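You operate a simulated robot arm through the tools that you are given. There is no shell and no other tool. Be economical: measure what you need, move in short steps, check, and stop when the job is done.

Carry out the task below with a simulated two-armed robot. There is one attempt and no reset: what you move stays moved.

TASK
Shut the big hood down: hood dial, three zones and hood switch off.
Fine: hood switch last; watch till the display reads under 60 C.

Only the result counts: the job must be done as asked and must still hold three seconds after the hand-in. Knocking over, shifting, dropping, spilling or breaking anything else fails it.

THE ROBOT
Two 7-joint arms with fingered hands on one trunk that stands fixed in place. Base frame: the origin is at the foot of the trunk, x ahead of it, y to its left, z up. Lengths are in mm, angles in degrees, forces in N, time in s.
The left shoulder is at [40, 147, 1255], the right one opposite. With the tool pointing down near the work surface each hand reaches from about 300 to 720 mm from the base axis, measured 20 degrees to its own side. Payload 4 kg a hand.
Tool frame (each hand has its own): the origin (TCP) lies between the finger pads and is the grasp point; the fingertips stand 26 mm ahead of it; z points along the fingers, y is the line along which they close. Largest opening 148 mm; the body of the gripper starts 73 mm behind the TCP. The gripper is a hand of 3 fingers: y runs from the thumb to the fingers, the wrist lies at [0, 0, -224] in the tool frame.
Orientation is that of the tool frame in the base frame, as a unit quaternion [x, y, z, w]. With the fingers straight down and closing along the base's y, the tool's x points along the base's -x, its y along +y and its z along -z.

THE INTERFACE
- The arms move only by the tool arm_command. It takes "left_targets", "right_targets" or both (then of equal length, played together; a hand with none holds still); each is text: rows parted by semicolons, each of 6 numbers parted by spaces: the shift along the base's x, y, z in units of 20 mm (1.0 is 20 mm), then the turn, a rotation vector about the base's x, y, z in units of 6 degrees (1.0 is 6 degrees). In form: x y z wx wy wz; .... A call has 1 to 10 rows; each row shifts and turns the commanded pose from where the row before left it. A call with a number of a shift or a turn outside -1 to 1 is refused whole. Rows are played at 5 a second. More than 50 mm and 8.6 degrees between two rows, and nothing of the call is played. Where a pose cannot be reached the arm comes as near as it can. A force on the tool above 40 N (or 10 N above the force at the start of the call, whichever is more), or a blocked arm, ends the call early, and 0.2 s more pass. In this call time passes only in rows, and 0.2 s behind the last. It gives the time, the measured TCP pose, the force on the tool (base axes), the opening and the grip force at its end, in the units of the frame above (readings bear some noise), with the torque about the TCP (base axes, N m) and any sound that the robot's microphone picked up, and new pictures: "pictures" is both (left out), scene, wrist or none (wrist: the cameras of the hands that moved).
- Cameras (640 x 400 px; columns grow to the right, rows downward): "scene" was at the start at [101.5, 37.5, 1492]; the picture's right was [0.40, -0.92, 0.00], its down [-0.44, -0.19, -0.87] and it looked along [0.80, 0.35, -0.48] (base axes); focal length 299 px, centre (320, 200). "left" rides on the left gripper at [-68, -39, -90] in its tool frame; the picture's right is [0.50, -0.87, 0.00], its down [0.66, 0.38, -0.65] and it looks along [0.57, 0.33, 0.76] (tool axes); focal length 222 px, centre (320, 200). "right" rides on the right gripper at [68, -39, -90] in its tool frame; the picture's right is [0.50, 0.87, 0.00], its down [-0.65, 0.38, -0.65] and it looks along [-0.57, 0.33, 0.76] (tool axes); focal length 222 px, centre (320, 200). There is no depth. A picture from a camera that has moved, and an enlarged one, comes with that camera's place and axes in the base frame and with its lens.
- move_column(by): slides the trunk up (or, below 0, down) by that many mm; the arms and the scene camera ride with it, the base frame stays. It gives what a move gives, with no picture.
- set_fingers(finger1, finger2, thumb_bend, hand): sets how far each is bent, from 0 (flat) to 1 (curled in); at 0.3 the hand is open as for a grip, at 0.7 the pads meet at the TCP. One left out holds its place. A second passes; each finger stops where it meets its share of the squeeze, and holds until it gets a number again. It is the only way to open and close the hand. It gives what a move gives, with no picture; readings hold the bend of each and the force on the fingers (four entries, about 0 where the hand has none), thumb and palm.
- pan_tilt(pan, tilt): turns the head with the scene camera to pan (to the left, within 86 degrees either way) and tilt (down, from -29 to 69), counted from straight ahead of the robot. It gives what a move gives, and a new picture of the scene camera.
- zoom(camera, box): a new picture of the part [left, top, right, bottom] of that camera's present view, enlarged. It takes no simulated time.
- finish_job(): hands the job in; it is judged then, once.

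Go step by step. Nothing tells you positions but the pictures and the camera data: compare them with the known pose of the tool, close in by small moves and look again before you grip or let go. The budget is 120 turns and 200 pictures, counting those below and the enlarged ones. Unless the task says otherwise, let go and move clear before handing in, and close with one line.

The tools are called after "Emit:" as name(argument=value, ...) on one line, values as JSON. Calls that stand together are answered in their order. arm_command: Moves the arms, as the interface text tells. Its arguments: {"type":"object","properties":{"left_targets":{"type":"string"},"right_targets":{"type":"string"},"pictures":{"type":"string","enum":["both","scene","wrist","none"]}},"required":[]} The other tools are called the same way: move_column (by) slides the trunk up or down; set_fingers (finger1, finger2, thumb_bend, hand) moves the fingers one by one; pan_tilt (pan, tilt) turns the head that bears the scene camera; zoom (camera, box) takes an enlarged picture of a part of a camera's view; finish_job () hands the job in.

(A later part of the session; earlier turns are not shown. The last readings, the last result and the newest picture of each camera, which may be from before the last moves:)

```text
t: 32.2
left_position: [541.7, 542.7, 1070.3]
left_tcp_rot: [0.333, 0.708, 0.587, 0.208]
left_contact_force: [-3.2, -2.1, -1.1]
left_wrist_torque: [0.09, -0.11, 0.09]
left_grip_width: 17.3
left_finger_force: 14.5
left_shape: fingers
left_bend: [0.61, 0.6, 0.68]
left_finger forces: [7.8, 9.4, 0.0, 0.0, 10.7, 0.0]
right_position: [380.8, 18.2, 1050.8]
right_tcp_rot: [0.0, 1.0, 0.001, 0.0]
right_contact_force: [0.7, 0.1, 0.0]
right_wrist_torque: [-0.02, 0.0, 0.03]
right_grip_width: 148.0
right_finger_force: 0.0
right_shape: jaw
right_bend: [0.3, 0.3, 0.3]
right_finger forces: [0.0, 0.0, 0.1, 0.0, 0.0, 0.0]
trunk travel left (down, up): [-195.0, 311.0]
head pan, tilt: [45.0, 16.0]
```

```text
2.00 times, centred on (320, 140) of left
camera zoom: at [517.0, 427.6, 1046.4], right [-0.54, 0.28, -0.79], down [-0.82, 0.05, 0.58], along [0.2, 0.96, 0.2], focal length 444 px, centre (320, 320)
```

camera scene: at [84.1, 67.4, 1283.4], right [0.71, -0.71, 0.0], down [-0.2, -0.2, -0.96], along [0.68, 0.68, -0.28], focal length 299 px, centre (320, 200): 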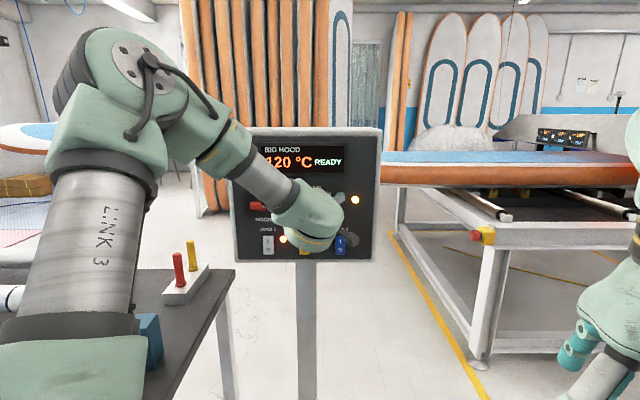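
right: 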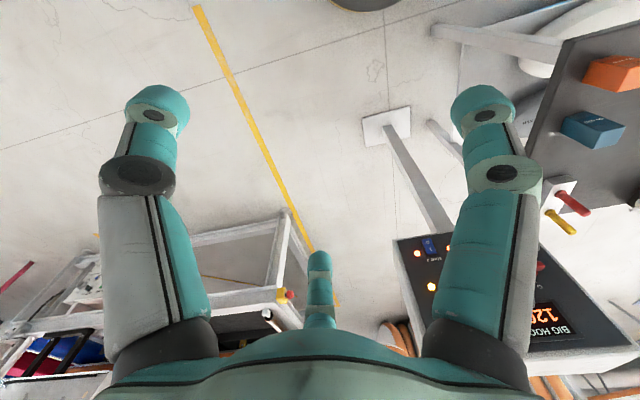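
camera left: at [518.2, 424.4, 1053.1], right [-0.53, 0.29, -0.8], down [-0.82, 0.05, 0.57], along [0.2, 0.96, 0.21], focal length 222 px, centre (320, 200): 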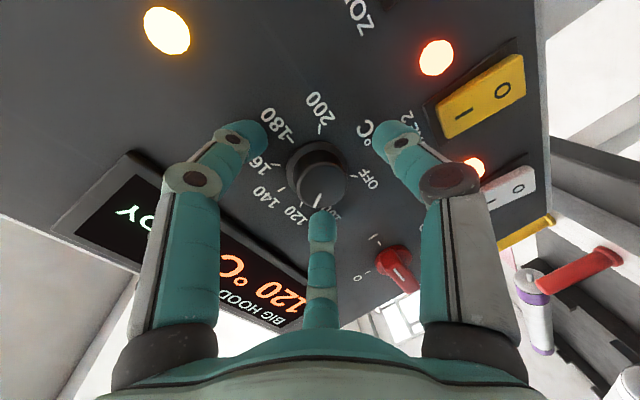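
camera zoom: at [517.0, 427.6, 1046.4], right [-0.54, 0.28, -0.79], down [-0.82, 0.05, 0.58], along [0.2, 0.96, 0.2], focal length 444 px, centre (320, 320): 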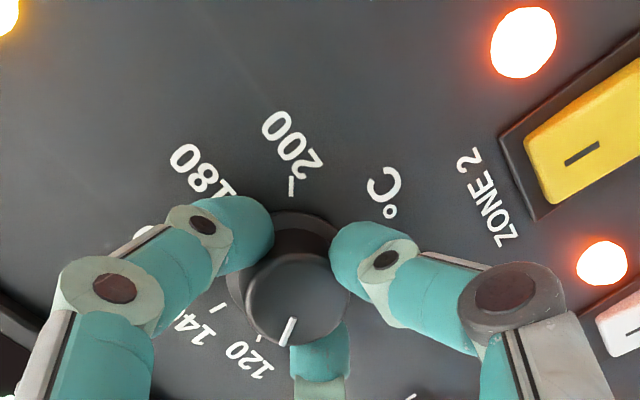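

All three fingers hold the knob. I'll turn it counter-clockwise about the panel normal, first 30°.

Emit:
arm_command(left_targets="0.02 -0.02 0 -0.707 -0.707 0;0.02 -0.02 0 -0.707 -0.707 0;0.02 -0.02 0 -0.707 -0.707 0;0.02 -0.02 0 -0.707 -0.707 0;0.02 -0.02 0 -0.707 -0.707 0", pictures="wrist")

```text
t: 33.4
left_position: [532.2, 539.1, 1071.7]
left_tcp_rot: [0.265, 0.743, 0.551, 0.273]
left_contact_force: [11.6, -0.1, -6.0]
left_wrist_torque: [-0.12, 0.17, -0.13]
left_grip_width: 15.6
left_finger_force: 9.4
left_shape: fingers
left_bend: [0.6, 0.64, 0.72]
left_finger forces: [9.7, 3.1, 0.0, 0.0, 5.3, 0.0]
left hand out of reach, approached as far as the arm can: row 1, 2, 3, 4, 5
right_position: [384.0, 18.6, 1048.0]
right_tcp_rot: [0.0, 1.0, 0.0, -0.002]
right_contact_force: [0.7, -0.8, -0.2]
right_wrist_torque: [0.01, -0.01, -0.03]
right_grip_width: 147.8
right_finger_force: 0.1
right_shape: jaw
right_bend: [0.3, 0.3, 0.3]
right_finger forces: [0.0, 0.0, 0.0, 0.0, 0.0, 0.0]
trunk travel left (down, up): [-195.0, 311.0]
head pan, tilt: [45.0, 16.0]
camera left: at [512.7, 421.6, 1063.5], right [-0.43, 0.13, -0.89], down [-0.89, 0.11, 0.45], along [0.15, 0.99, 0.07], focal length 222 px, centre (320, 200)
```

left: 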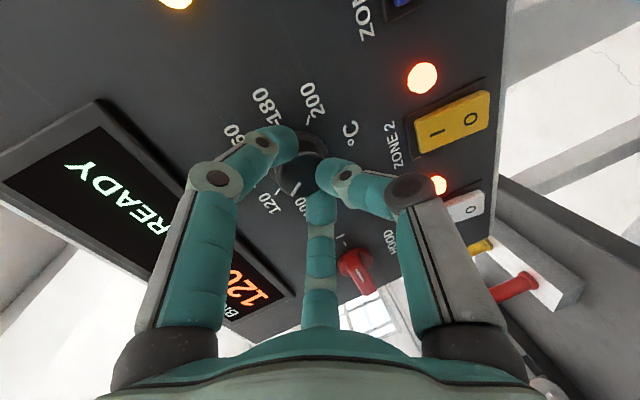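

Turning about the panel normal ran out of reach and slipped. A pure roll about the hand's own axis is free, and only 14° off, so I'll reopen, pre-roll back clockwise, re-seat and then turn by rolling.

Emit:
set_fingers(hand="left", finger1=0.51, finger2=0.51, thumb_bend=0.51)

Emit:
arm_command(left_targets="0 0 0 0.69 0.67 -0.24;0 0 0 0.69 0.67 -0.24;0 0 0 0.69 0.67 -0.24;0 0 0 0.69 0.67 -0.24;0 0 0 0.69 0.67 -0.24", pictures="wrist")

```text
t: 34.4
left_position: [528.3, 541.2, 1073.0]
left_tcp_rot: [0.263, 0.742, 0.553, 0.273]
left_contact_force: [0.0, -0.4, 0.3]
left_wrist_torque: [-0.02, -0.03, -0.02]
left_grip_width: 58.2
left_finger_force: 0.1
left_shape: fingers
left_bend: [0.51, 0.51, 0.51]
left_finger forces: [0.1, 0.0, 0.0, 0.0, 0.0, 0.0]
right_position: [380.5, 20.0, 1050.3]
right_tcp_rot: [0.0, 1.0, 0.0, 0.0]
right_contact_force: [-0.7, 0.1, 0.3]
right_wrist_torque: [-0.02, 0.0, 0.04]
right_grip_width: 148.0
right_finger_force: 0.0
right_shape: jaw
right_bend: [0.3, 0.3, 0.3]
right_finger forces: [0.0, 0.1, 0.1, 0.1, 0.0, 0.0]
trunk travel left (down, up): [-195.0, 311.0]
head pan, tilt: [45.0, 16.0]
```

```text
t: 35.6
left_position: [527.8, 541.5, 1073.6]
left_tcp_rot: [0.445, 0.65, 0.604, 0.123]
left_contact_force: [1.1, -0.6, 0.1]
left_wrist_torque: [-0.02, 0.02, 0.03]
left_grip_width: 58.2
left_finger_force: 0.0
left_shape: fingers
left_bend: [0.51, 0.51, 0.51]
left_finger forces: [0.1, 0.0, 0.1, 0.0, 0.1, 0.0]
right_position: [381.1, 19.7, 1049.8]
right_tcp_rot: [-0.001, 1.0, 0.0, -0.001]
right_contact_force: [-0.7, 0.4, -0.4]
right_wrist_torque: [0.01, -0.04, -0.03]
right_grip_width: 147.9
right_finger_force: 0.0
right_shape: jaw
right_bend: [0.3, 0.3, 0.3]
right_finger forces: [0.0, 0.0, 0.0, 0.0, 0.0, 0.0]
trunk travel left (down, up): [-195.0, 311.0]
head pan, tilt: [45.0, 16.0]
camera left: at [486.4, 435.0, 1034.9], right [-0.66, 0.47, -0.58], down [-0.67, -0.01, 0.74], along [0.34, 0.88, 0.33], focal length 222 px, centre (320, 200)
```

left: 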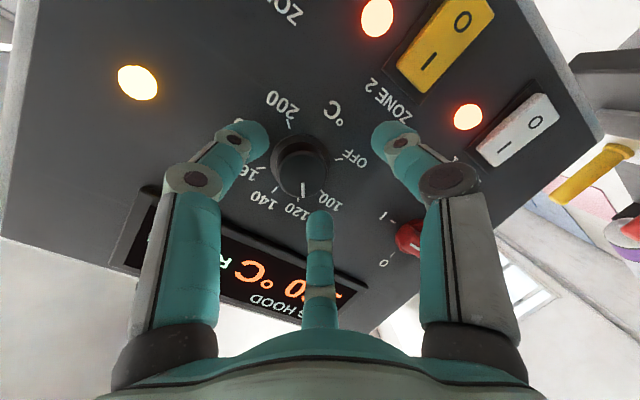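

The pre-roll worked and the knob is still at 120. I'll recentre and re-seat on the knob, then grip.

Emit:
arm_command(left_targets="0.32 -0.07 0.12 0 0 0;0.32 -0.07 0.12 0 0 0", pictures="wrist")

```text
t: 36.2
left_position: [540.2, 537.5, 1078.9]
left_tcp_rot: [0.444, 0.65, 0.605, 0.122]
left_contact_force: [-5.5, -4.2, 0.6]
left_wrist_torque: [0.13, -0.17, 0.23]
left_grip_width: 58.2
left_finger_force: 3.1
left_shape: fingers
left_bend: [0.51, 0.51, 0.51]
left_finger forces: [0.0, 7.0, 0.0, 0.1, 0.0, 0.1]
right_position: [378.4, 19.0, 1050.6]
right_tcp_rot: [-0.002, 1.0, 0.001, 0.0]
right_contact_force: [-0.2, -1.2, -0.7]
right_wrist_torque: [0.0, -0.01, -0.01]
right_grip_width: 147.8
right_finger_force: 0.1
right_shape: jaw
right_bend: [0.3, 0.3, 0.3]
right_finger forces: [0.1, 0.0, 0.2, 0.0, 0.1, 0.0]
trunk travel left (down, up): [-195.0, 311.0]
head pan, tilt: [45.0, 16.0]
camera left: at [498.2, 431.7, 1040.3], right [-0.66, 0.47, -0.59], down [-0.67, -0.01, 0.74], along [0.34, 0.88, 0.33], focal length 222 px, centre (320, 200)
```

left: 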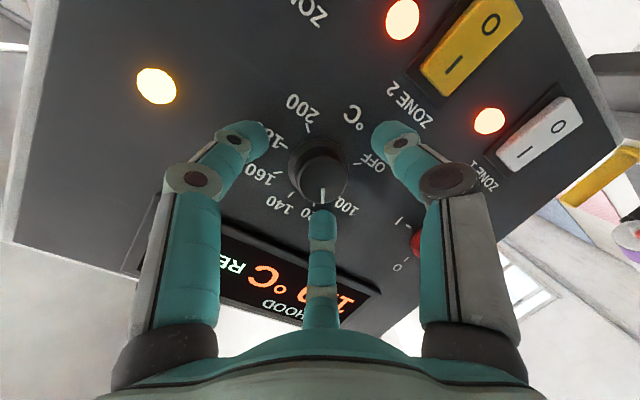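

Well centred, with a light touch on the panel. Gripping and rolling counter-clockwise about the tool axis.

Emit:
set_fingers(hand="left", finger1=0.75, finger2=0.75, thumb_bend=0.75)

Emit:
arm_command(left_targets="0 0 0 -0.69 -0.67 0.22;0 0 0 -0.69 -0.67 0.22;0 0 0 -0.69 -0.67 0.22;0 0 0 -0.69 -0.67 0.22;0 0 0 -0.69 -0.67 0.22", pictures="wrist")

```text
t: 37.2
left_position: [540.5, 539.1, 1076.9]
left_tcp_rot: [0.444, 0.65, 0.605, 0.123]
left_contact_force: [-4.5, 0.0, -3.7]
left_wrist_torque: [0.02, 0.05, 0.1]
left_grip_width: 18.4
left_finger_force: 17.2
left_shape: fingers
left_bend: [0.64, 0.6, 0.66]
left_finger forces: [8.6, 10.3, 0.0, 0.0, 14.7, 0.1]
right_position: [380.4, 20.4, 1050.1]
right_tcp_rot: [-0.001, 1.0, 0.0, 0.0]
right_contact_force: [-1.4, 0.3, 0.4]
right_wrist_torque: [0.01, -0.01, -0.02]
right_grip_width: 148.1
right_finger_force: 0.1
right_shape: jaw
right_bend: [0.3, 0.3, 0.3]
right_finger forces: [0.0, 0.0, 0.0, 0.1, 0.0, 0.0]
trunk travel left (down, up): [-195.0, 311.0]
head pan, tilt: [45.0, 16.0]
```

```text
t: 38.4
left_position: [541.9, 537.0, 1078.7]
left_tcp_rot: [0.265, 0.739, 0.553, 0.278]
left_contact_force: [0.1, -0.3, -1.8]
left_wrist_torque: [0.03, -0.05, -0.13]
left_grip_width: 18.0
left_finger_force: 16.1
left_shape: fingers
left_bend: [0.63, 0.6, 0.66]
left_finger forces: [11.9, 7.8, 0.1, 0.0, 12.1, 0.1]
right_position: [381.2, 19.1, 1050.3]
right_tcp_rot: [0.0, 1.0, 0.0, -0.001]
right_contact_force: [-0.8, 0.4, -0.2]
right_wrist_torque: [0.03, -0.02, -0.01]
right_grip_width: 147.8
right_finger_force: 0.0
right_shape: jaw
right_bend: [0.3, 0.3, 0.3]
right_finger forces: [0.0, 0.0, 0.1, 0.0, 0.0, 0.0]
trunk travel left (down, up): [-195.0, 311.0]
head pan, tilt: [45.0, 16.0]
camera left: at [521.1, 419.4, 1070.3], right [-0.43, 0.13, -0.89], down [-0.89, 0.11, 0.44], along [0.16, 0.98, 0.07], focal length 222 px, centre (320, 200)
```

left: 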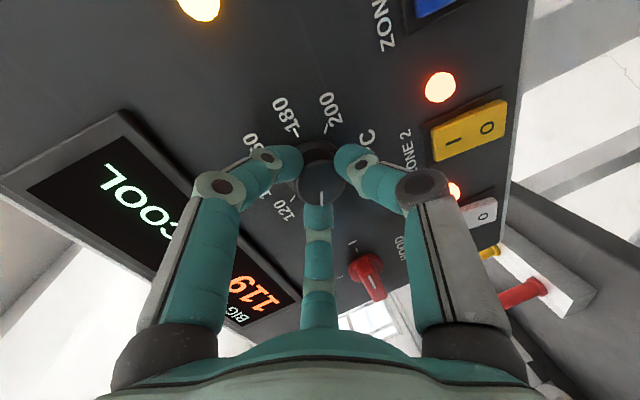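

The knob turns with the hand, and the display already shows COOL and 119. I'll continue rolling.

Emit:
arm_command(left_targets="0 0 0 -0.69 -0.67 0.23;0 0 0 -0.69 -0.67 0.23;0 0 0 -0.69 -0.67 0.23;0 0 0 -0.69 -0.67 0.23;0 0 0 -0.69 -0.67 0.23;0 0 0 -0.69 -0.67 0.23;0 0 0 -0.69 -0.67 0.23;0 0 0 -0.69 -0.67 0.23;0 0 0 -0.69 -0.67 0.23;0 0 0 -0.69 -0.67 0.23", pictures="wrist")

```text
t: 40.6
left_position: [541.1, 536.3, 1080.4]
left_tcp_rot: [-0.136, 0.771, 0.346, 0.517]
left_contact_force: [-0.6, -4.9, 7.6]
left_wrist_torque: [0.32, -0.25, -0.12]
left_grip_width: 17.8
left_finger_force: 17.0
left_shape: fingers
left_bend: [0.62, 0.61, 0.67]
left_finger forces: [16.6, 6.2, 0.1, 0.1, 12.2, 0.1]
right_position: [380.8, 18.1, 1051.1]
right_tcp_rot: [-0.001, 1.0, 0.001, 0.0]
right_contact_force: [-0.1, -1.1, 0.3]
right_wrist_torque: [0.03, -0.02, -0.02]
right_grip_width: 147.9
right_finger_force: 0.2
right_shape: jaw
right_bend: [0.3, 0.3, 0.3]
right_finger forces: [0.0, 0.0, 0.0, 0.1, 0.1, 0.1]
trunk travel left (down, up): [-195.0, 311.0]
head pan, tilt: [45.0, 16.0]
camera left: at [526.9, 436.6, 1145.5], right [0.28, -0.55, -0.79], down [-0.95, -0.07, -0.29], along [0.11, 0.83, -0.55], focal length 222 px, centre (320, 200)
```

left: 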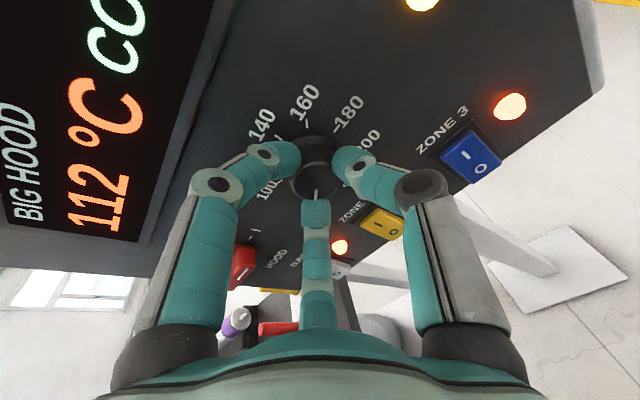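

The dial is past 100, near OFF. I'll do two more small turns and look.

Emit:
arm_command(left_targets="0 0 0 -0.69 -0.67 0.24;0 0 0 -0.5 -0.5 0.17", pictures="none")

Emit:
zoom(camera="left", box=[220, 80, 440, 300])

```text
t: 41.2
left_position: [540.5, 537.0, 1080.4]
left_tcp_rot: [-0.205, 0.755, 0.299, 0.547]
left_contact_force: [0.3, -4.3, 9.6]
left_wrist_torque: [0.33, -0.28, -0.11]
left_grip_width: 18.3
left_finger_force: 17.7
left_shape: fingers
left_bend: [0.61, 0.61, 0.67]
left_finger forces: [16.2, 6.2, 0.0, 0.0, 12.8, 0.0]
right_position: [380.1, 17.2, 1050.2]
right_tcp_rot: [0.0, 1.0, 0.001, 0.001]
right_contact_force: [0.0, 0.7, 0.7]
right_wrist_torque: [-0.05, 0.01, 0.02]
right_grip_width: 147.9
right_finger_force: 0.1
right_shape: jaw
right_bend: [0.3, 0.3, 0.3]
right_finger forces: [0.1, 0.0, 0.1, 0.0, 0.1, 0.1]
trunk travel left (down, up): [-195.0, 311.0]
head pan, tilt: [45.0, 16.0]
```

```text
1.82 times, centred on (330, 190) of left
camera zoom: at [522.1, 444.6, 1155.7], right [0.39, -0.63, -0.67], down [-0.91, -0.15, -0.39], along [0.14, 0.76, -0.63], focal length 404 px, centre (302, 218)
```

zoom: 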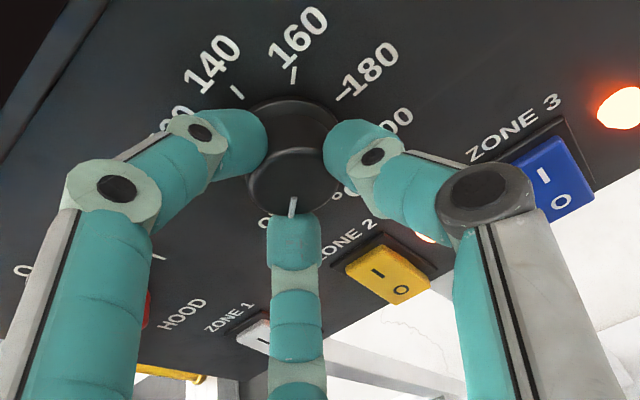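

The pointer looks to be at the OFF mark, behind a finger. I'll release and look.

Emit:
set_fingers(hand="left", finger1=0.5, finger2=0.5, thumb_bend=0.5)

Emit:
zoom(camera="left", box=[220, 80, 440, 300])

```text
t: 42.2
left_position: [540.2, 537.2, 1078.5]
left_tcp_rot: [-0.205, 0.755, 0.299, 0.546]
left_contact_force: [-4.4, -3.9, -2.0]
left_wrist_torque: [0.01, -0.08, 0.06]
left_grip_width: 56.8
left_finger_force: 2.4
left_shape: fingers
left_bend: [0.53, 0.5, 0.5]
left_finger forces: [5.6, 0.1, 0.0, 0.1, 0.1, 0.0]
right_position: [380.4, 17.7, 1050.8]
right_tcp_rot: [0.0, 1.0, 0.0, -0.002]
right_contact_force: [0.4, -0.1, 0.4]
right_wrist_torque: [-0.02, 0.03, 0.01]
right_grip_width: 148.0
right_finger_force: 0.0
right_shape: jaw
right_bend: [0.3, 0.3, 0.3]
right_finger forces: [0.0, 0.0, 0.1, 0.0, 0.1, 0.0]
trunk travel left (down, up): [-195.0, 311.0]
head pan, tilt: [45.0, 16.0]
```

```text
1.82 times, centred on (330, 190) of left
camera zoom: at [522.5, 445.9, 1154.1], right [0.39, -0.63, -0.67], down [-0.91, -0.15, -0.39], along [0.14, 0.76, -0.63], focal length 404 px, centre (302, 218)
```

zoom: 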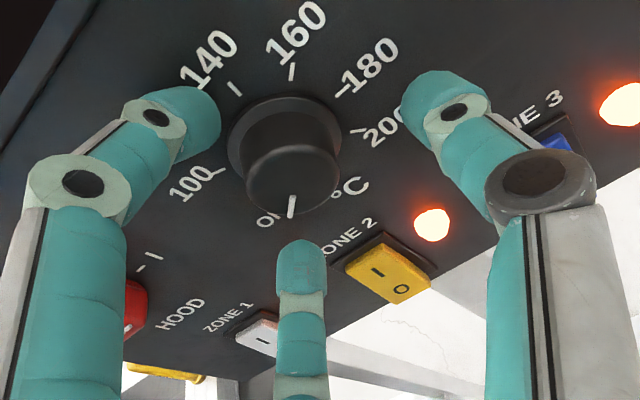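

The dial points at OFF. I'll back away from the panel, allowing the hand to pitch down a bit, and check straight on.

Emit:
arm_command(left_targets="-0.4 -0.4 0.1 -0.5 0.5 0;-0.4 -0.4 0.1 -0.5 0.5 0;-0.5 -0.5 0.2 -0.5 0.5 0;-0.5 -0.5 0.2 -0.5 0.5 0;-0.5 -0.5 0.2 -0.5 0.5 0", pictures="both")

```text
t: 43.4
left_position: [494.9, 491.6, 1093.9]
left_tcp_rot: [-0.233, 0.853, 0.222, 0.411]
left_contact_force: [0.4, 0.3, 0.0]
left_wrist_torque: [-0.05, -0.01, -0.01]
left_grip_width: 61.8
left_finger_force: 0.0
left_shape: fingers
left_bend: [0.5, 0.5, 0.5]
left_finger forces: [0.0, 0.0, 0.0, 0.0, 0.0, 0.1]
right_position: [380.9, 19.3, 1049.9]
right_tcp_rot: [0.0, 1.0, -0.001, -0.001]
right_contact_force: [-0.6, 0.5, -0.2]
right_wrist_torque: [-0.01, 0.02, -0.01]
right_grip_width: 148.1
right_finger_force: 0.0
right_shape: jaw
right_bend: [0.3, 0.3, 0.3]
right_finger forces: [0.0, 0.0, 0.1, 0.1, 0.0, 0.0]
trunk travel left (down, up): [-195.0, 311.0]
head pan, tilt: [45.0, 16.0]
camera scene: at [83.8, 67.1, 1283.5], right [0.71, -0.71, 0.0], down [-0.19, -0.19, -0.96], along [0.68, 0.68, -0.28], focal length 299 px, centre (320, 200)
camera left: at [499.4, 422.9, 1192.4], right [0.23, -0.79, -0.56], down [-0.97, -0.21, -0.09], along [-0.05, 0.57, -0.82], focal length 222 px, centre (320, 200)
```

scene: 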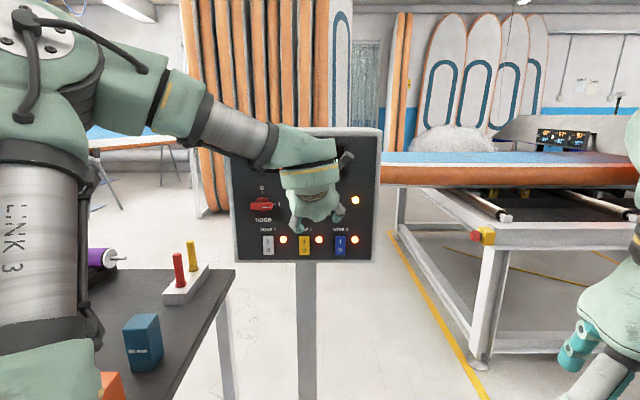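
left: 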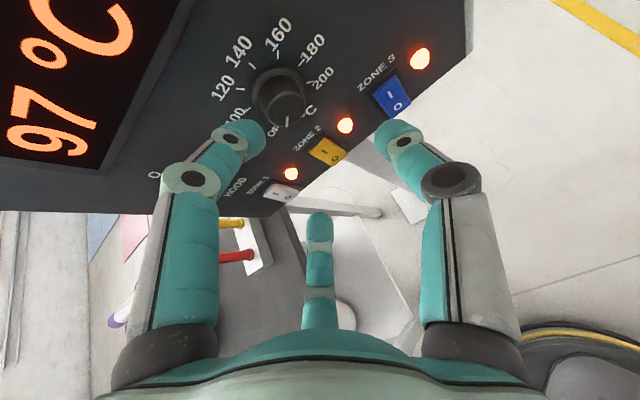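

The temperature is falling quickly (97). I'll zoom the scene for dial and rocker positions.

Emit:
zoom(camera="scene", box=[230, 120, 390, 270])

Emit:
zoom(camera="left", box=[200, 40, 440, 220])

Emit:
set_fingers(hand="left", finger1=0.7, finger2=0.7, thumb_bend=0.7)

```text
2.67 times, centred on (310, 195) of scene
camera zoom: at [83.8, 67.1, 1283.5], right [0.71, -0.71, 0.0], down [-0.19, -0.19, -0.96], along [0.68, 0.68, -0.28], focal length 797 px, centre (347, 213)
```

zoom: 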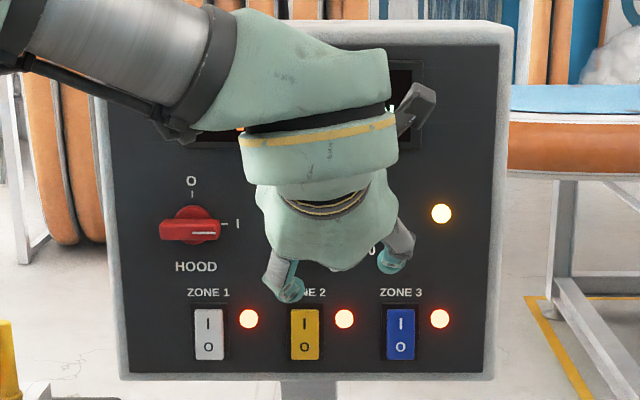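

```text
2.22 times, centred on (320, 130) of left
camera zoom: at [499.4, 422.9, 1192.4], right [0.23, -0.79, -0.56], down [-0.97, -0.21, -0.09], along [-0.05, 0.57, -0.82], focal length 494 px, centre (320, 356)
```

zoom: 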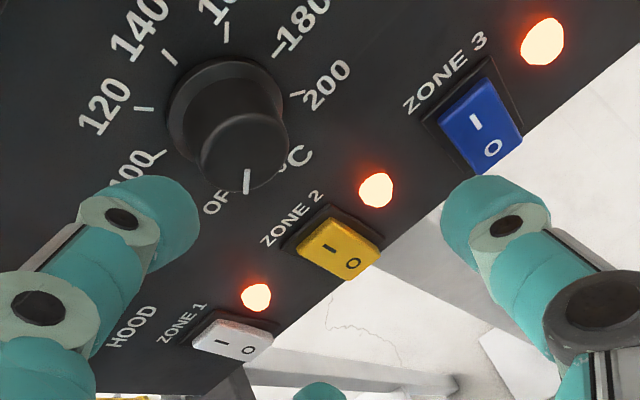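

```text
t: 44.4
left_position: [495.6, 492.3, 1093.4]
left_tcp_rot: [-0.233, 0.853, 0.222, 0.411]
left_contact_force: [-0.5, 0.4, -0.4]
left_wrist_torque: [-0.01, 0.01, -0.01]
left_grip_width: 0.0
left_finger_force: 0.1
left_shape: fingers
left_bend: [0.69, 0.69, 0.7]
left_finger forces: [0.0, 0.1, 0.1, 0.0, 0.0, 0.0]
right_position: [381.0, 19.2, 1050.5]
right_tcp_rot: [0.0, 1.0, 0.0, 0.0]
right_contact_force: [-0.9, 0.9, 0.4]
right_wrist_torque: [0.02, -0.01, -0.01]
right_grip_width: 147.9
right_finger_force: 0.1
right_shape: jaw
right_bend: [0.3, 0.3, 0.3]
right_finger forces: [0.0, 0.0, 0.0, 0.1, 0.0, 0.0]
trunk travel left (down, up): [-195.0, 311.0]
head pan, tilt: [45.0, 16.0]
```

Dial pointer is in line with OFF. The O halves are near z 957 at lateral offsets −118, −27 and +62 along the panel. The table corner is well clear of the trunk, so I'll lower it 100 mm and line up the closed fingertips with ZONE 3.

Emit:
move_column(by=-100)

Emit:
arm_command(left_targets="0.7 -0.7 0 0.3 -0.3 0;0.7 -0.7 0 0.5 -0.5 0;0.7 -0.7 -0.2 0.5 -0.5 0", pictures="both")

```text
t: 45.7
left_position: [494.5, 491.7, 992.5]
left_tcp_rot: [-0.233, 0.852, 0.222, 0.412]
left_contact_force: [-0.4, 0.1, 0.2]
left_wrist_torque: [0.02, 0.01, 0.01]
left_grip_width: 0.1
left_finger_force: 0.1
left_shape: fingers
left_bend: [0.69, 0.69, 0.7]
left_finger forces: [0.0, 0.1, 0.0, 0.1, 0.0, 0.1]
right_position: [381.2, 19.5, 949.9]
right_tcp_rot: [0.0, 1.0, -0.001, -0.001]
right_contact_force: [0.8, -0.6, -0.3]
right_wrist_torque: [0.0, 0.0, 0.01]
right_grip_width: 147.9
right_finger_force: 0.1
right_shape: jaw
right_bend: [0.3, 0.3, 0.3]
right_finger forces: [0.0, 0.0, 0.1, 0.1, 0.0, 0.1]
trunk travel left (down, up): [-95.0, 411.0]
head pan, tilt: [45.0, 16.0]
```

```text
t: 46.5
left_position: [537.0, 450.2, 989.6]
left_tcp_rot: [-0.22, 0.805, 0.263, 0.483]
left_contact_force: [0.2, -0.2, 0.2]
left_wrist_torque: [-0.03, -0.01, 0.03]
left_grip_width: 0.4
left_finger_force: 0.1
left_shape: fingers
left_bend: [0.69, 0.69, 0.7]
left_finger forces: [0.1, 0.0, 0.0, 0.0, 0.0, 0.0]
right_position: [381.8, 18.6, 948.3]
right_tcp_rot: [0.0, 1.0, 0.0, 0.0]
right_contact_force: [0.0, -0.3, -0.6]
right_wrist_torque: [-0.02, 0.04, 0.01]
right_grip_width: 147.5
right_finger_force: 0.1
right_shape: jaw
right_bend: [0.3, 0.3, 0.3]
right_finger forces: [0.0, 0.0, 0.0, 0.0, 0.1, 0.0]
trunk travel left (down, up): [-95.0, 411.0]
head pan, tilt: [45.0, 16.0]
camera scene: at [85.0, 67.2, 1182.2], right [0.71, -0.71, 0.0], down [-0.2, -0.19, -0.96], along [0.68, 0.68, -0.28], focal length 299 px, centre (320, 200)
camera left: at [529.7, 368.2, 1076.5], right [0.31, -0.71, -0.63], down [-0.95, -0.19, -0.25], along [0.06, 0.68, -0.74], focal length 222 px, centre (320, 200)
```

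scene: 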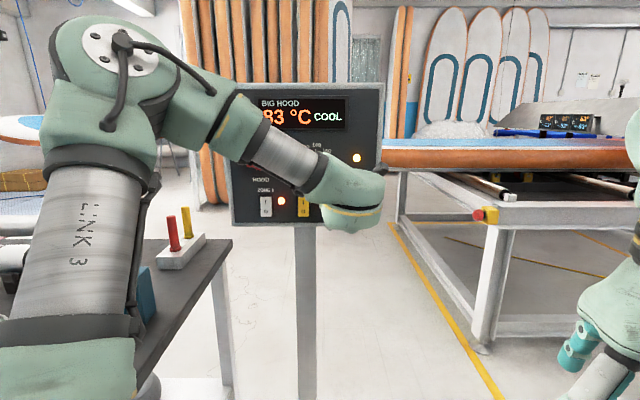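
left: 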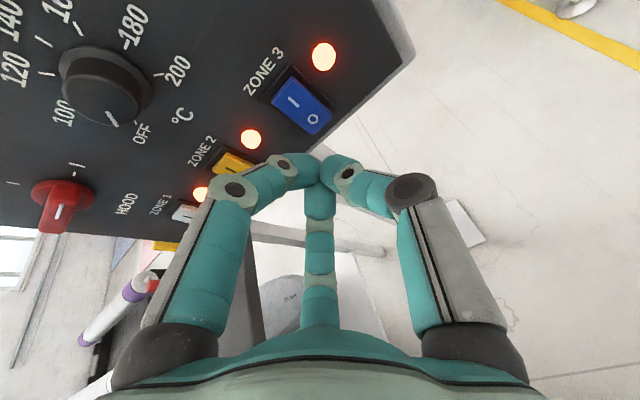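

The hand is 23° below level and ZONE 3's O is just ahead. I'll close in to about 10 mm short.

Emit:
arm_command(left_targets="0.6 0.6 -0.47 0 0 0;0.6 0.6 -0.47 0 0 0;0.6 0.6 -0.47 0 0 0", pictures="wrist")

```text
t: 47.3
left_position: [574.5, 485.2, 959.5]
left_tcp_rot: [-0.22, 0.806, 0.264, 0.483]
left_contact_force: [0.9, 0.5, 0.1]
left_wrist_torque: [0.01, 0.0, -0.03]
left_grip_width: 0.3
left_finger_force: 0.1
left_shape: fingers
left_bend: [0.69, 0.69, 0.7]
left_finger forces: [0.0, 0.0, 0.1, 0.0, 0.0, 0.0]
right_position: [380.9, 19.1, 948.4]
right_tcp_rot: [0.0, 1.0, 0.0, 0.0]
right_contact_force: [-0.1, 0.1, -0.1]
right_wrist_torque: [0.01, 0.02, 0.0]
right_grip_width: 147.9
right_finger_force: 0.1
right_shape: jaw
right_bend: [0.3, 0.3, 0.3]
right_finger forces: [0.1, 0.0, 0.0, 0.0, 0.1, 0.1]
trunk travel left (down, up): [-95.0, 411.0]
head pan, tilt: [45.0, 16.0]
camera left: at [565.8, 405.0, 1047.8], right [0.31, -0.71, -0.63], down [-0.95, -0.19, -0.25], along [0.06, 0.68, -0.74], focal length 222 px, centre (320, 200)
```

left: 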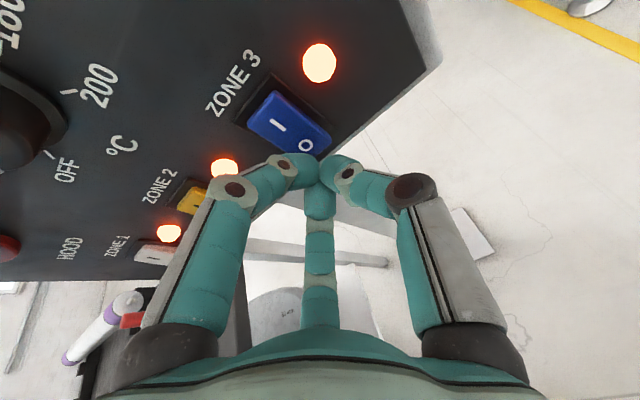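

Aligned; now pressing in small steps.

Emit:
arm_command(left_targets="0.2 0.2 0 0 0 0;0.2 0.2 0 0 0 0;0.2 0.2 0 0 0 0;0.15 0.15 0 0 0 0", pictures="wrist")

```text
t: 48.3
left_position: [588.2, 499.1, 961.3]
left_tcp_rot: [-0.218, 0.806, 0.262, 0.485]
left_contact_force: [-6.2, -5.0, 1.3]
left_wrist_torque: [0.01, -0.05, 0.01]
left_grip_width: 0.0
left_finger_force: 5.5
left_shape: fingers
left_bend: [0.71, 0.69, 0.7]
left_finger forces: [11.1, 0.0, 0.0, 0.0, 0.0, 0.0]
right_position: [380.5, 18.0, 949.2]
right_tcp_rot: [0.0, 1.0, 0.001, 0.0]
right_contact_force: [0.7, 0.4, -0.3]
right_wrist_torque: [0.04, -0.03, -0.01]
right_grip_width: 148.0
right_finger_force: 0.1
right_shape: jaw
right_bend: [0.3, 0.3, 0.3]
right_finger forces: [0.0, 0.0, 0.0, 0.0, 0.0, 0.0]
trunk travel left (down, up): [-95.0, 411.0]
head pan, tilt: [45.0, 16.0]
camera left: at [579.3, 418.5, 1049.0], right [0.31, -0.71, -0.63], down [-0.95, -0.19, -0.25], along [0.06, 0.68, -0.74], focal length 222 px, centre (320, 200)
```

left: 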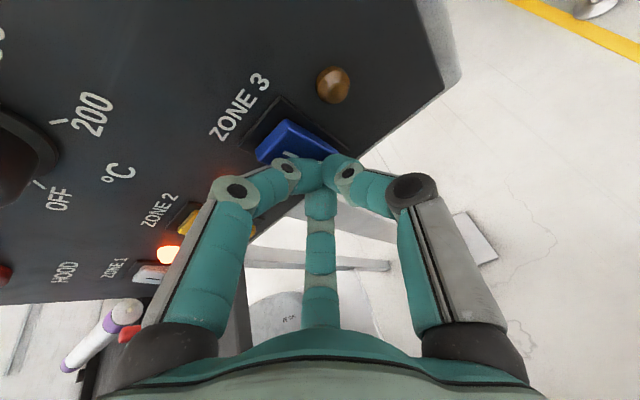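

ZONE 3's lamp is out. Backing off.

Emit:
arm_command(left_targets="-0.6 -0.6 0 0 0 0;-0.6 -0.6 0 0 0 0", pictures="none")

```text
t: 48.9
left_position: [564.6, 476.9, 961.7]
left_tcp_rot: [-0.219, 0.805, 0.263, 0.484]
left_contact_force: [-0.6, 0.1, 0.3]
left_wrist_torque: [0.02, 0.02, 0.01]
left_grip_width: 0.1
left_finger_force: 0.0
left_shape: fingers
left_bend: [0.7, 0.69, 0.7]
left_finger forces: [0.0, 0.1, 0.1, 0.1, 0.0, 0.1]
right_position: [382.5, 18.7, 948.6]
right_tcp_rot: [0.001, 1.0, 0.0, -0.001]
right_contact_force: [0.7, -0.5, 0.5]
right_wrist_torque: [-0.03, 0.03, 0.03]
right_grip_width: 147.8
right_finger_force: 0.1
right_shape: jaw
right_bend: [0.3, 0.3, 0.3]
right_finger forces: [0.1, 0.0, 0.0, 0.0, 0.0, 0.0]
trunk travel left (down, up): [-95.0, 411.0]
head pan, tilt: [45.0, 16.0]
```

Shifting sideways to ZONE 2.

Emit:
arm_command(left_targets="-0.79 0.79 0 0 0 0;-0.79 0.79 0 0 0 0;-0.79 0.79 0 0 0 0;-0.79 0.79 0 0 0 0", pictures="wrist")

```text
t: 49.9
left_position: [500.1, 540.3, 959.8]
left_tcp_rot: [-0.219, 0.806, 0.263, 0.484]
left_contact_force: [-0.9, -0.4, 0.1]
left_wrist_torque: [-0.01, 0.0, -0.01]
left_grip_width: 0.0
left_finger_force: 0.0
left_shape: fingers
left_bend: [0.7, 0.69, 0.7]
left_finger forces: [0.0, 0.0, 0.0, 0.0, 0.0, 0.1]
right_position: [381.1, 20.0, 949.0]
right_tcp_rot: [0.001, 1.0, 0.0, -0.001]
right_contact_force: [0.7, 0.1, 0.0]
right_wrist_torque: [-0.02, -0.02, -0.01]
right_grip_width: 147.8
right_finger_force: 0.0
right_shape: jaw
right_bend: [0.3, 0.3, 0.3]
right_finger forces: [0.0, 0.0, 0.0, 0.0, 0.0, 0.0]
trunk travel left (down, up): [-95.0, 411.0]
head pan, tilt: [45.0, 16.0]
camera left: at [491.8, 458.9, 1047.8], right [0.31, -0.71, -0.63], down [-0.95, -0.19, -0.25], along [0.06, 0.68, -0.74], focal length 222 px, centre (320, 200)
```

left: 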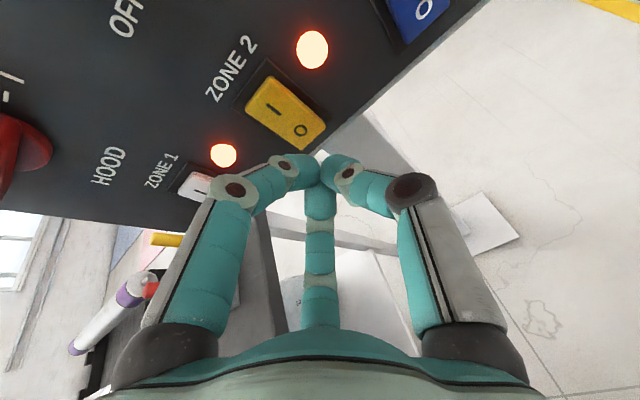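

Aligned with ZONE 2; pressing.

Emit:
arm_command(left_targets="0.4 0.4 0 0 0 0;0.3 0.3 0 0 0 0;0.2 0.2 0 0 0 0;0.2 0.2 0 0 0 0;0.12 0.12 0 0 0 0", pictures="wrist")

```text
t: 51.1
left_position: [523.9, 564.2, 961.5]
left_tcp_rot: [-0.218, 0.806, 0.262, 0.484]
left_contact_force: [-7.0, -4.1, 1.0]
left_wrist_torque: [0.05, -0.02, 0.02]
left_grip_width: 0.2
left_finger_force: 6.6
left_shape: fingers
left_bend: [0.71, 0.69, 0.7]
left_finger forces: [11.9, 0.1, 0.0, 0.1, 0.1, 0.0]
right_position: [379.8, 17.4, 948.3]
right_tcp_rot: [-0.001, 1.0, 0.002, 0.001]
right_contact_force: [0.1, -0.2, -0.4]
right_wrist_torque: [0.01, -0.04, -0.03]
right_grip_width: 147.7
right_finger_force: 0.1
right_shape: jaw
right_bend: [0.3, 0.3, 0.3]
right_finger forces: [0.0, 0.0, 0.0, 0.1, 0.0, 0.0]
trunk travel left (down, up): [-95.0, 411.0]
head pan, tilt: [45.0, 16.0]
camera left: at [516.0, 482.3, 1049.6], right [0.31, -0.71, -0.63], down [-0.95, -0.19, -0.25], along [0.06, 0.68, -0.74], focal length 222 px, centre (320, 200)
```

left: 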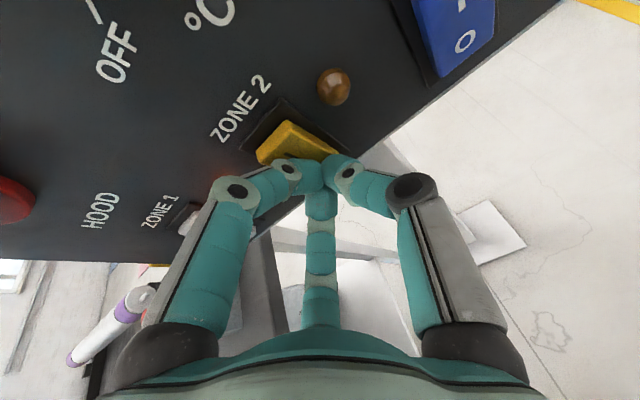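

ZONE 2 is out. Back off, then on to ZONE 1.

Emit:
arm_command(left_targets="-0.6 -0.6 0 0 0 0;-0.6 -0.6 0 0 0 0", pictures="none")

Emit:
arm_command(left_targets="-0.8 0.8 0 0 0 0;-0.8 0.8 0 0 0 0;-0.8 0.8 0 0 0 0;-0.8 0.8 0 0 0 0", pictures="both")

```text
t: 51.7
left_position: [500.1, 540.2, 960.8]
left_tcp_rot: [-0.219, 0.806, 0.263, 0.484]
left_contact_force: [0.4, 0.0, 0.9]
left_wrist_torque: [0.0, 0.02, -0.01]
left_grip_width: 0.0
left_finger_force: 0.1
left_shape: fingers
left_bend: [0.7, 0.69, 0.7]
left_finger forces: [0.1, 0.0, 0.1, 0.0, 0.0, 0.0]
right_position: [380.5, 17.8, 950.1]
right_tcp_rot: [0.0, 1.0, -0.001, -0.001]
right_contact_force: [-0.2, 0.2, -0.9]
right_wrist_torque: [0.0, 0.03, -0.02]
right_grip_width: 147.8
right_finger_force: 0.2
right_shape: jaw
right_bend: [0.3, 0.3, 0.3]
right_finger forces: [0.0, 0.1, 0.0, 0.0, 0.0, 0.1]
trunk travel left (down, up): [-95.0, 411.0]
head pan, tilt: [45.0, 16.0]
```

```text
t: 52.7
left_position: [436.3, 603.8, 960.2]
left_tcp_rot: [-0.219, 0.806, 0.263, 0.483]
left_contact_force: [0.0, -0.9, 0.4]
left_wrist_torque: [-0.02, 0.03, -0.01]
left_grip_width: 0.0
left_finger_force: 0.1
left_shape: fingers
left_bend: [0.7, 0.69, 0.7]
left_finger forces: [0.0, 0.0, 0.1, 0.0, 0.0, 0.0]
right_position: [381.3, 18.3, 949.2]
right_tcp_rot: [0.0, 1.0, 0.0, 0.0]
right_contact_force: [-0.4, -0.4, 0.3]
right_wrist_torque: [0.01, -0.01, 0.0]
right_grip_width: 148.1
right_finger_force: 0.1
right_shape: jaw
right_bend: [0.3, 0.3, 0.3]
right_finger forces: [0.0, 0.0, 0.0, 0.0, 0.0, 0.0]
trunk travel left (down, up): [-95.0, 411.0]
head pan, tilt: [45.0, 16.0]
camera scene: at [83.5, 67.8, 1182.3], right [0.71, -0.71, 0.0], down [-0.19, -0.2, -0.96], along [0.68, 0.68, -0.28], focal length 299 px, centre (320, 200)
camera left: at [428.8, 523.2, 1048.4], right [0.31, -0.71, -0.63], down [-0.95, -0.19, -0.25], along [0.06, 0.68, -0.74], focal length 222 px, centre (320, 200)
```

scene: 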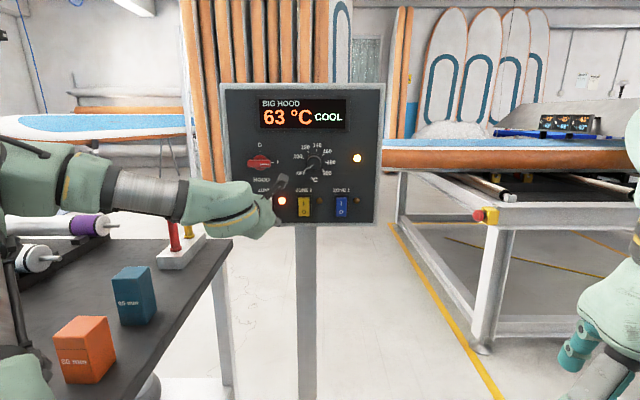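
left: 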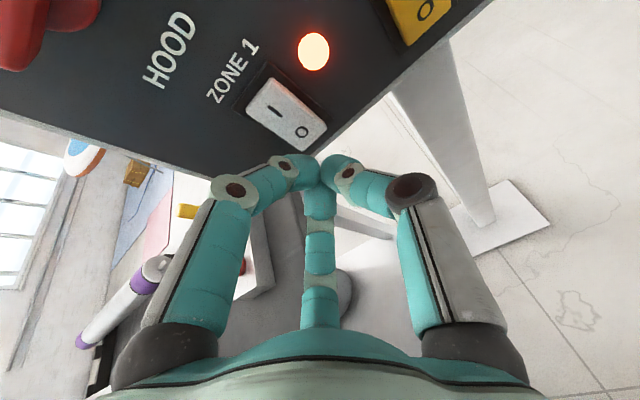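

All aligned for ZONE 1; the display reads 63. Pressing.

Emit:
arm_command(left_targets="0.4 0.4 0 0 0 0;0.3 0.3 0 0 0 0;0.2 0.2 0 0 0 0;0.2 0.2 0 0 0 0;0.12 0.12 0 0 0 0", pictures="wrist")

Emit:
arm_command(left_targets="-0.6 -0.6 0 0 0 0;-0.6 -0.6 0 0 0 0;-0.6 -0.6 0.3 0 0 0", pictures="scene")

```text
t: 53.9
left_position: [460.0, 627.6, 961.2]
left_tcp_rot: [-0.218, 0.805, 0.263, 0.484]
left_contact_force: [-8.4, -8.9, -0.6]
left_wrist_torque: [-0.01, 0.02, -0.03]
left_grip_width: 0.1
left_finger_force: 8.3
left_shape: fingers
left_bend: [0.71, 0.69, 0.7]
left_finger forces: [12.0, 0.0, 0.0, 0.0, 4.2, 0.0]
right_position: [380.7, 18.4, 948.7]
right_tcp_rot: [0.0, 1.0, 0.001, 0.001]
right_contact_force: [0.3, -0.3, 0.5]
right_wrist_torque: [-0.03, -0.01, 0.02]
right_grip_width: 147.9
right_finger_force: 0.1
right_shape: jaw
right_bend: [0.3, 0.3, 0.3]
right_finger forces: [0.1, 0.0, 0.1, 0.0, 0.0, 0.1]
trunk travel left (down, up): [-95.0, 411.0]
head pan, tilt: [45.0, 16.0]
camera left: at [451.9, 546.5, 1049.5], right [0.31, -0.71, -0.63], down [-0.95, -0.19, -0.25], along [0.06, 0.68, -0.73], focal length 222 px, centre (320, 200)
```

left: 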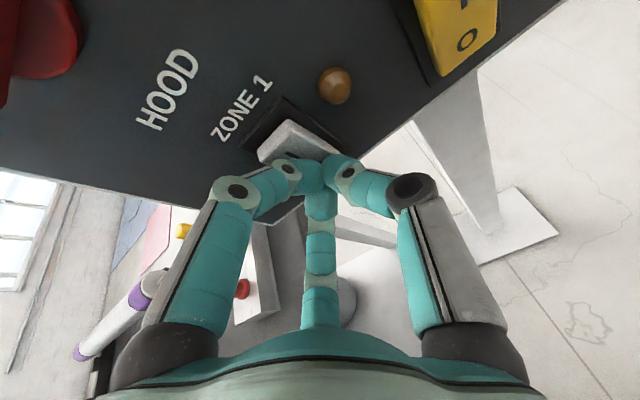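

```text
t: 54.7
left_position: [424.8, 592.4, 967.5]
left_tcp_rot: [-0.22, 0.806, 0.264, 0.483]
left_contact_force: [-0.8, -0.1, -0.2]
left_wrist_torque: [0.03, 0.0, -0.01]
left_grip_width: 0.0
left_finger_force: 0.1
left_shape: fingers
left_bend: [0.7, 0.69, 0.7]
left_finger forces: [0.0, 0.0, 0.0, 0.1, 0.1, 0.0]
right_position: [380.2, 18.3, 948.5]
right_tcp_rot: [-0.001, 1.0, -0.001, 0.0]
right_contact_force: [0.3, 0.3, -0.3]
right_wrist_torque: [0.01, 0.0, -0.02]
right_grip_width: 147.9
right_finger_force: 0.0
right_shape: jaw
right_bend: [0.3, 0.3, 0.3]
right_finger forces: [0.0, 0.0, 0.1, 0.0, 0.0, 0.0]
trunk travel left (down, up): [-95.0, 411.0]
head pan, tilt: [45.0, 16.0]
camera scene: at [83.7, 67.1, 1182.3], right [0.71, -0.71, 0.0], down [-0.19, -0.19, -0.96], along [0.68, 0.68, -0.28], focal length 299 px, centre (320, 200)
```

scene: 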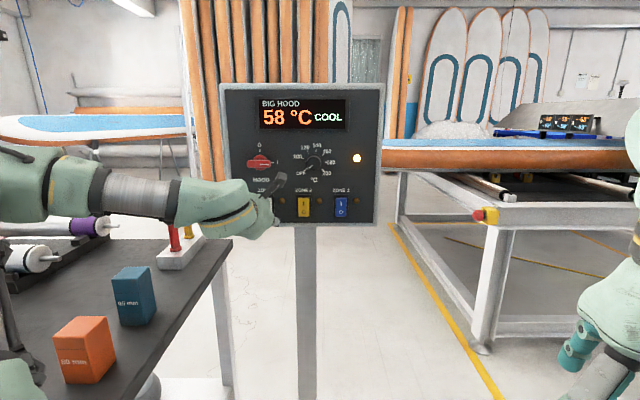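

All three zone lamps are out and the display shows 58, under 60. I'll verify the dial and view the hood switch.

Emit:
zoom(camera="scene", box=[230, 90, 390, 225])

```text
2.96 times, centred on (310, 158) of scene
camera zoom: at [83.7, 67.1, 1182.3], right [0.71, -0.71, 0.0], down [-0.19, -0.19, -0.96], along [0.68, 0.68, -0.28], focal length 886 px, centre (350, 326)
```

zoom: 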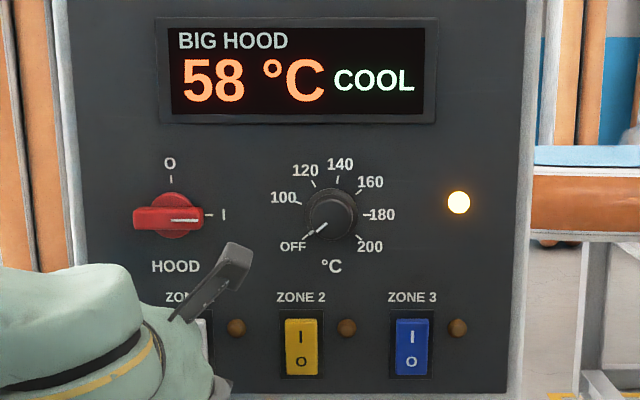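

The dial is on OFF and zones 2 and 3 are off. Now for the hood switch at about (457, 632, 1077): I'll raise the hand, level it, then roll it clockwise so that it can close vertically on the bar.

Emit:
arm_command(left_targets="-0.3 -0.3 0.8 0 0 0;-0.3 -0.3 0.9 0.4 -0.4 0;0 0 1 0.5 -0.5 0;0 0 1 0.5 -0.5 0;0 0 1 0.5 -0.5 0;0 0 0.8 0.4 -0.4 0;0 0 0 0.4 -0.4 0", pictures="none")

Emit:
set_fingers(hand="left", finger1=0.5, finger2=0.5, thumb_bend=0.5)

```text
t: 56.3
left_position: [415.8, 581.8, 1051.3]
left_tcp_rot: [-0.199, 0.735, 0.312, 0.568]
left_contact_force: [0.5, -0.3, -0.1]
left_wrist_torque: [-0.01, 0.02, 0.0]
left_grip_width: 0.0
left_finger_force: 0.1
left_shape: fingers
left_bend: [0.7, 0.69, 0.7]
left_finger forces: [0.0, 0.0, 0.1, 0.0, 0.0, 0.0]
left hand out of reach, approached as far as the arm can: row 5, 6, 7
right_position: [380.3, 18.7, 948.8]
right_tcp_rot: [0.0, 1.0, -0.001, 0.0]
right_contact_force: [-0.1, 0.0, 0.3]
right_wrist_torque: [0.0, -0.03, 0.02]
right_grip_width: 148.0
right_finger_force: 0.1
right_shape: jaw
right_bend: [0.3, 0.3, 0.3]
right_finger forces: [0.1, 0.0, 0.0, 0.0, 0.1, 0.0]
trunk travel left (down, up): [-95.0, 411.0]
head pan, tilt: [45.0, 16.0]
```

```text
t: 57.3
left_position: [413.5, 580.9, 1051.4]
left_tcp_rot: [-0.198, 0.736, 0.311, 0.568]
left_contact_force: [0.5, 0.2, 0.3]
left_wrist_torque: [-0.01, -0.01, 0.0]
left_grip_width: 61.6
left_finger_force: 0.1
left_shape: fingers
left_bend: [0.5, 0.5, 0.5]
left_finger forces: [0.0, 0.0, 0.1, 0.0, 0.0, 0.1]
right_position: [381.9, 19.9, 949.6]
right_tcp_rot: [0.0, 1.0, 0.0, -0.001]
right_contact_force: [-0.7, -0.3, 0.0]
right_wrist_torque: [-0.01, -0.02, 0.01]
right_grip_width: 148.0
right_finger_force: 0.1
right_shape: jaw
right_bend: [0.3, 0.3, 0.3]
right_finger forces: [0.0, 0.0, 0.0, 0.0, 0.1, 0.1]
trunk travel left (down, up): [-95.0, 411.0]
head pan, tilt: [45.0, 16.0]
```

The hand is now within 9° of level. I'll raise the trunk 26 mm and roll the hand clockwise 77°.

Emit:
move_column(by=26)

Emit:
arm_command(left_targets="0 0 0 0.71 0.684 -0.16;0 0 0 0.71 0.684 -0.16;0 0 0 0.71 0.684 -0.16;0 0 0 0.71 0.684 -0.16;0 0 0 0.71 0.684 -0.16;0 0 0 0.71 0.684 -0.16;0 0 0 0.71 0.684 -0.16;0 0 0 0.71 0.684 -0.16;0 0 0 0.71 0.684 -0.16;0 0 0 0.71 0.684 -0.16", pictures="none")

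Emit:
arm_command(left_targets="0 0 0 0.71 0.684 -0.16;0 0 0 0.71 0.684 -0.16;0 0 0 0.5 0.48 -0.11", pictures="wrist")

```text
t: 58.0
left_position: [414.1, 581.8, 1078.1]
left_tcp_rot: [-0.199, 0.735, 0.311, 0.568]
left_contact_force: [0.0, 0.2, 0.2]
left_wrist_torque: [0.0, -0.01, 0.01]
left_grip_width: 61.6
left_finger_force: 0.0
left_shape: fingers
left_bend: [0.5, 0.5, 0.5]
left_finger forces: [0.0, 0.0, 0.0, 0.0, 0.0, 0.0]
right_position: [381.4, 20.1, 975.4]
right_tcp_rot: [0.001, 1.0, 0.0, -0.001]
right_contact_force: [0.2, 0.2, 0.2]
right_wrist_torque: [-0.02, 0.02, 0.0]
right_grip_width: 148.1
right_finger_force: 0.0
right_shape: jaw
right_bend: [0.3, 0.3, 0.3]
right_finger forces: [0.0, 0.1, 0.0, 0.0, 0.1, 0.0]
trunk travel left (down, up): [-121.0, 385.0]
head pan, tilt: [45.0, 16.0]
```

```text
t: 60.2
left_position: [414.0, 580.5, 1077.7]
left_tcp_rot: [0.195, 0.737, 0.553, 0.337]
left_contact_force: [0.1, -0.4, 0.6]
left_wrist_torque: [-0.02, -0.01, 0.0]
left_grip_width: 61.6
left_finger_force: 0.0
left_shape: fingers
left_bend: [0.5, 0.5, 0.5]
left_finger forces: [0.0, 0.1, 0.0, 0.0, 0.0, 0.1]
right_position: [382.2, 19.9, 974.9]
right_tcp_rot: [0.0, 1.0, 0.0, -0.001]
right_contact_force: [-0.2, 0.0, -0.2]
right_wrist_torque: [0.02, -0.03, 0.01]
right_grip_width: 147.9
right_finger_force: 0.0
right_shape: jaw
right_bend: [0.3, 0.3, 0.3]
right_finger forces: [0.1, 0.1, 0.0, 0.0, 0.0, 0.0]
trunk travel left (down, up): [-121.0, 385.0]
head pan, tilt: [45.0, 16.0]
```

```text
t: 61.0
left_position: [414.2, 581.2, 1078.2]
left_tcp_rot: [0.297, 0.701, 0.596, 0.255]
left_contact_force: [0.4, 0.0, -0.5]
left_wrist_torque: [-0.03, 0.0, -0.01]
left_grip_width: 61.6
left_finger_force: 0.1
left_shape: fingers
left_bend: [0.5, 0.5, 0.5]
left_finger forces: [0.0, 0.0, 0.0, 0.0, 0.0, 0.0]
right_position: [382.3, 18.5, 974.5]
right_tcp_rot: [-0.001, 1.0, 0.0, -0.001]
right_contact_force: [0.4, -0.1, 1.0]
right_wrist_torque: [0.0, 0.01, -0.01]
right_grip_width: 147.9
right_finger_force: 0.1
right_shape: jaw
right_bend: [0.3, 0.3, 0.3]
right_finger forces: [0.0, 0.0, 0.0, 0.0, 0.0, 0.0]
trunk travel left (down, up): [-121.0, 385.0]
head pan, tilt: [45.0, 16.0]
camera left: at [390.9, 465.6, 1054.3], right [-0.45, 0.26, -0.86], down [-0.88, 0.07, 0.48], along [0.18, 0.96, 0.2], focal length 222 px, centre (320, 200)
```

left: 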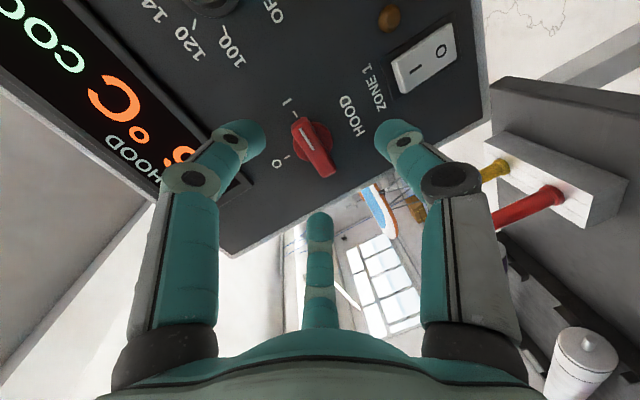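

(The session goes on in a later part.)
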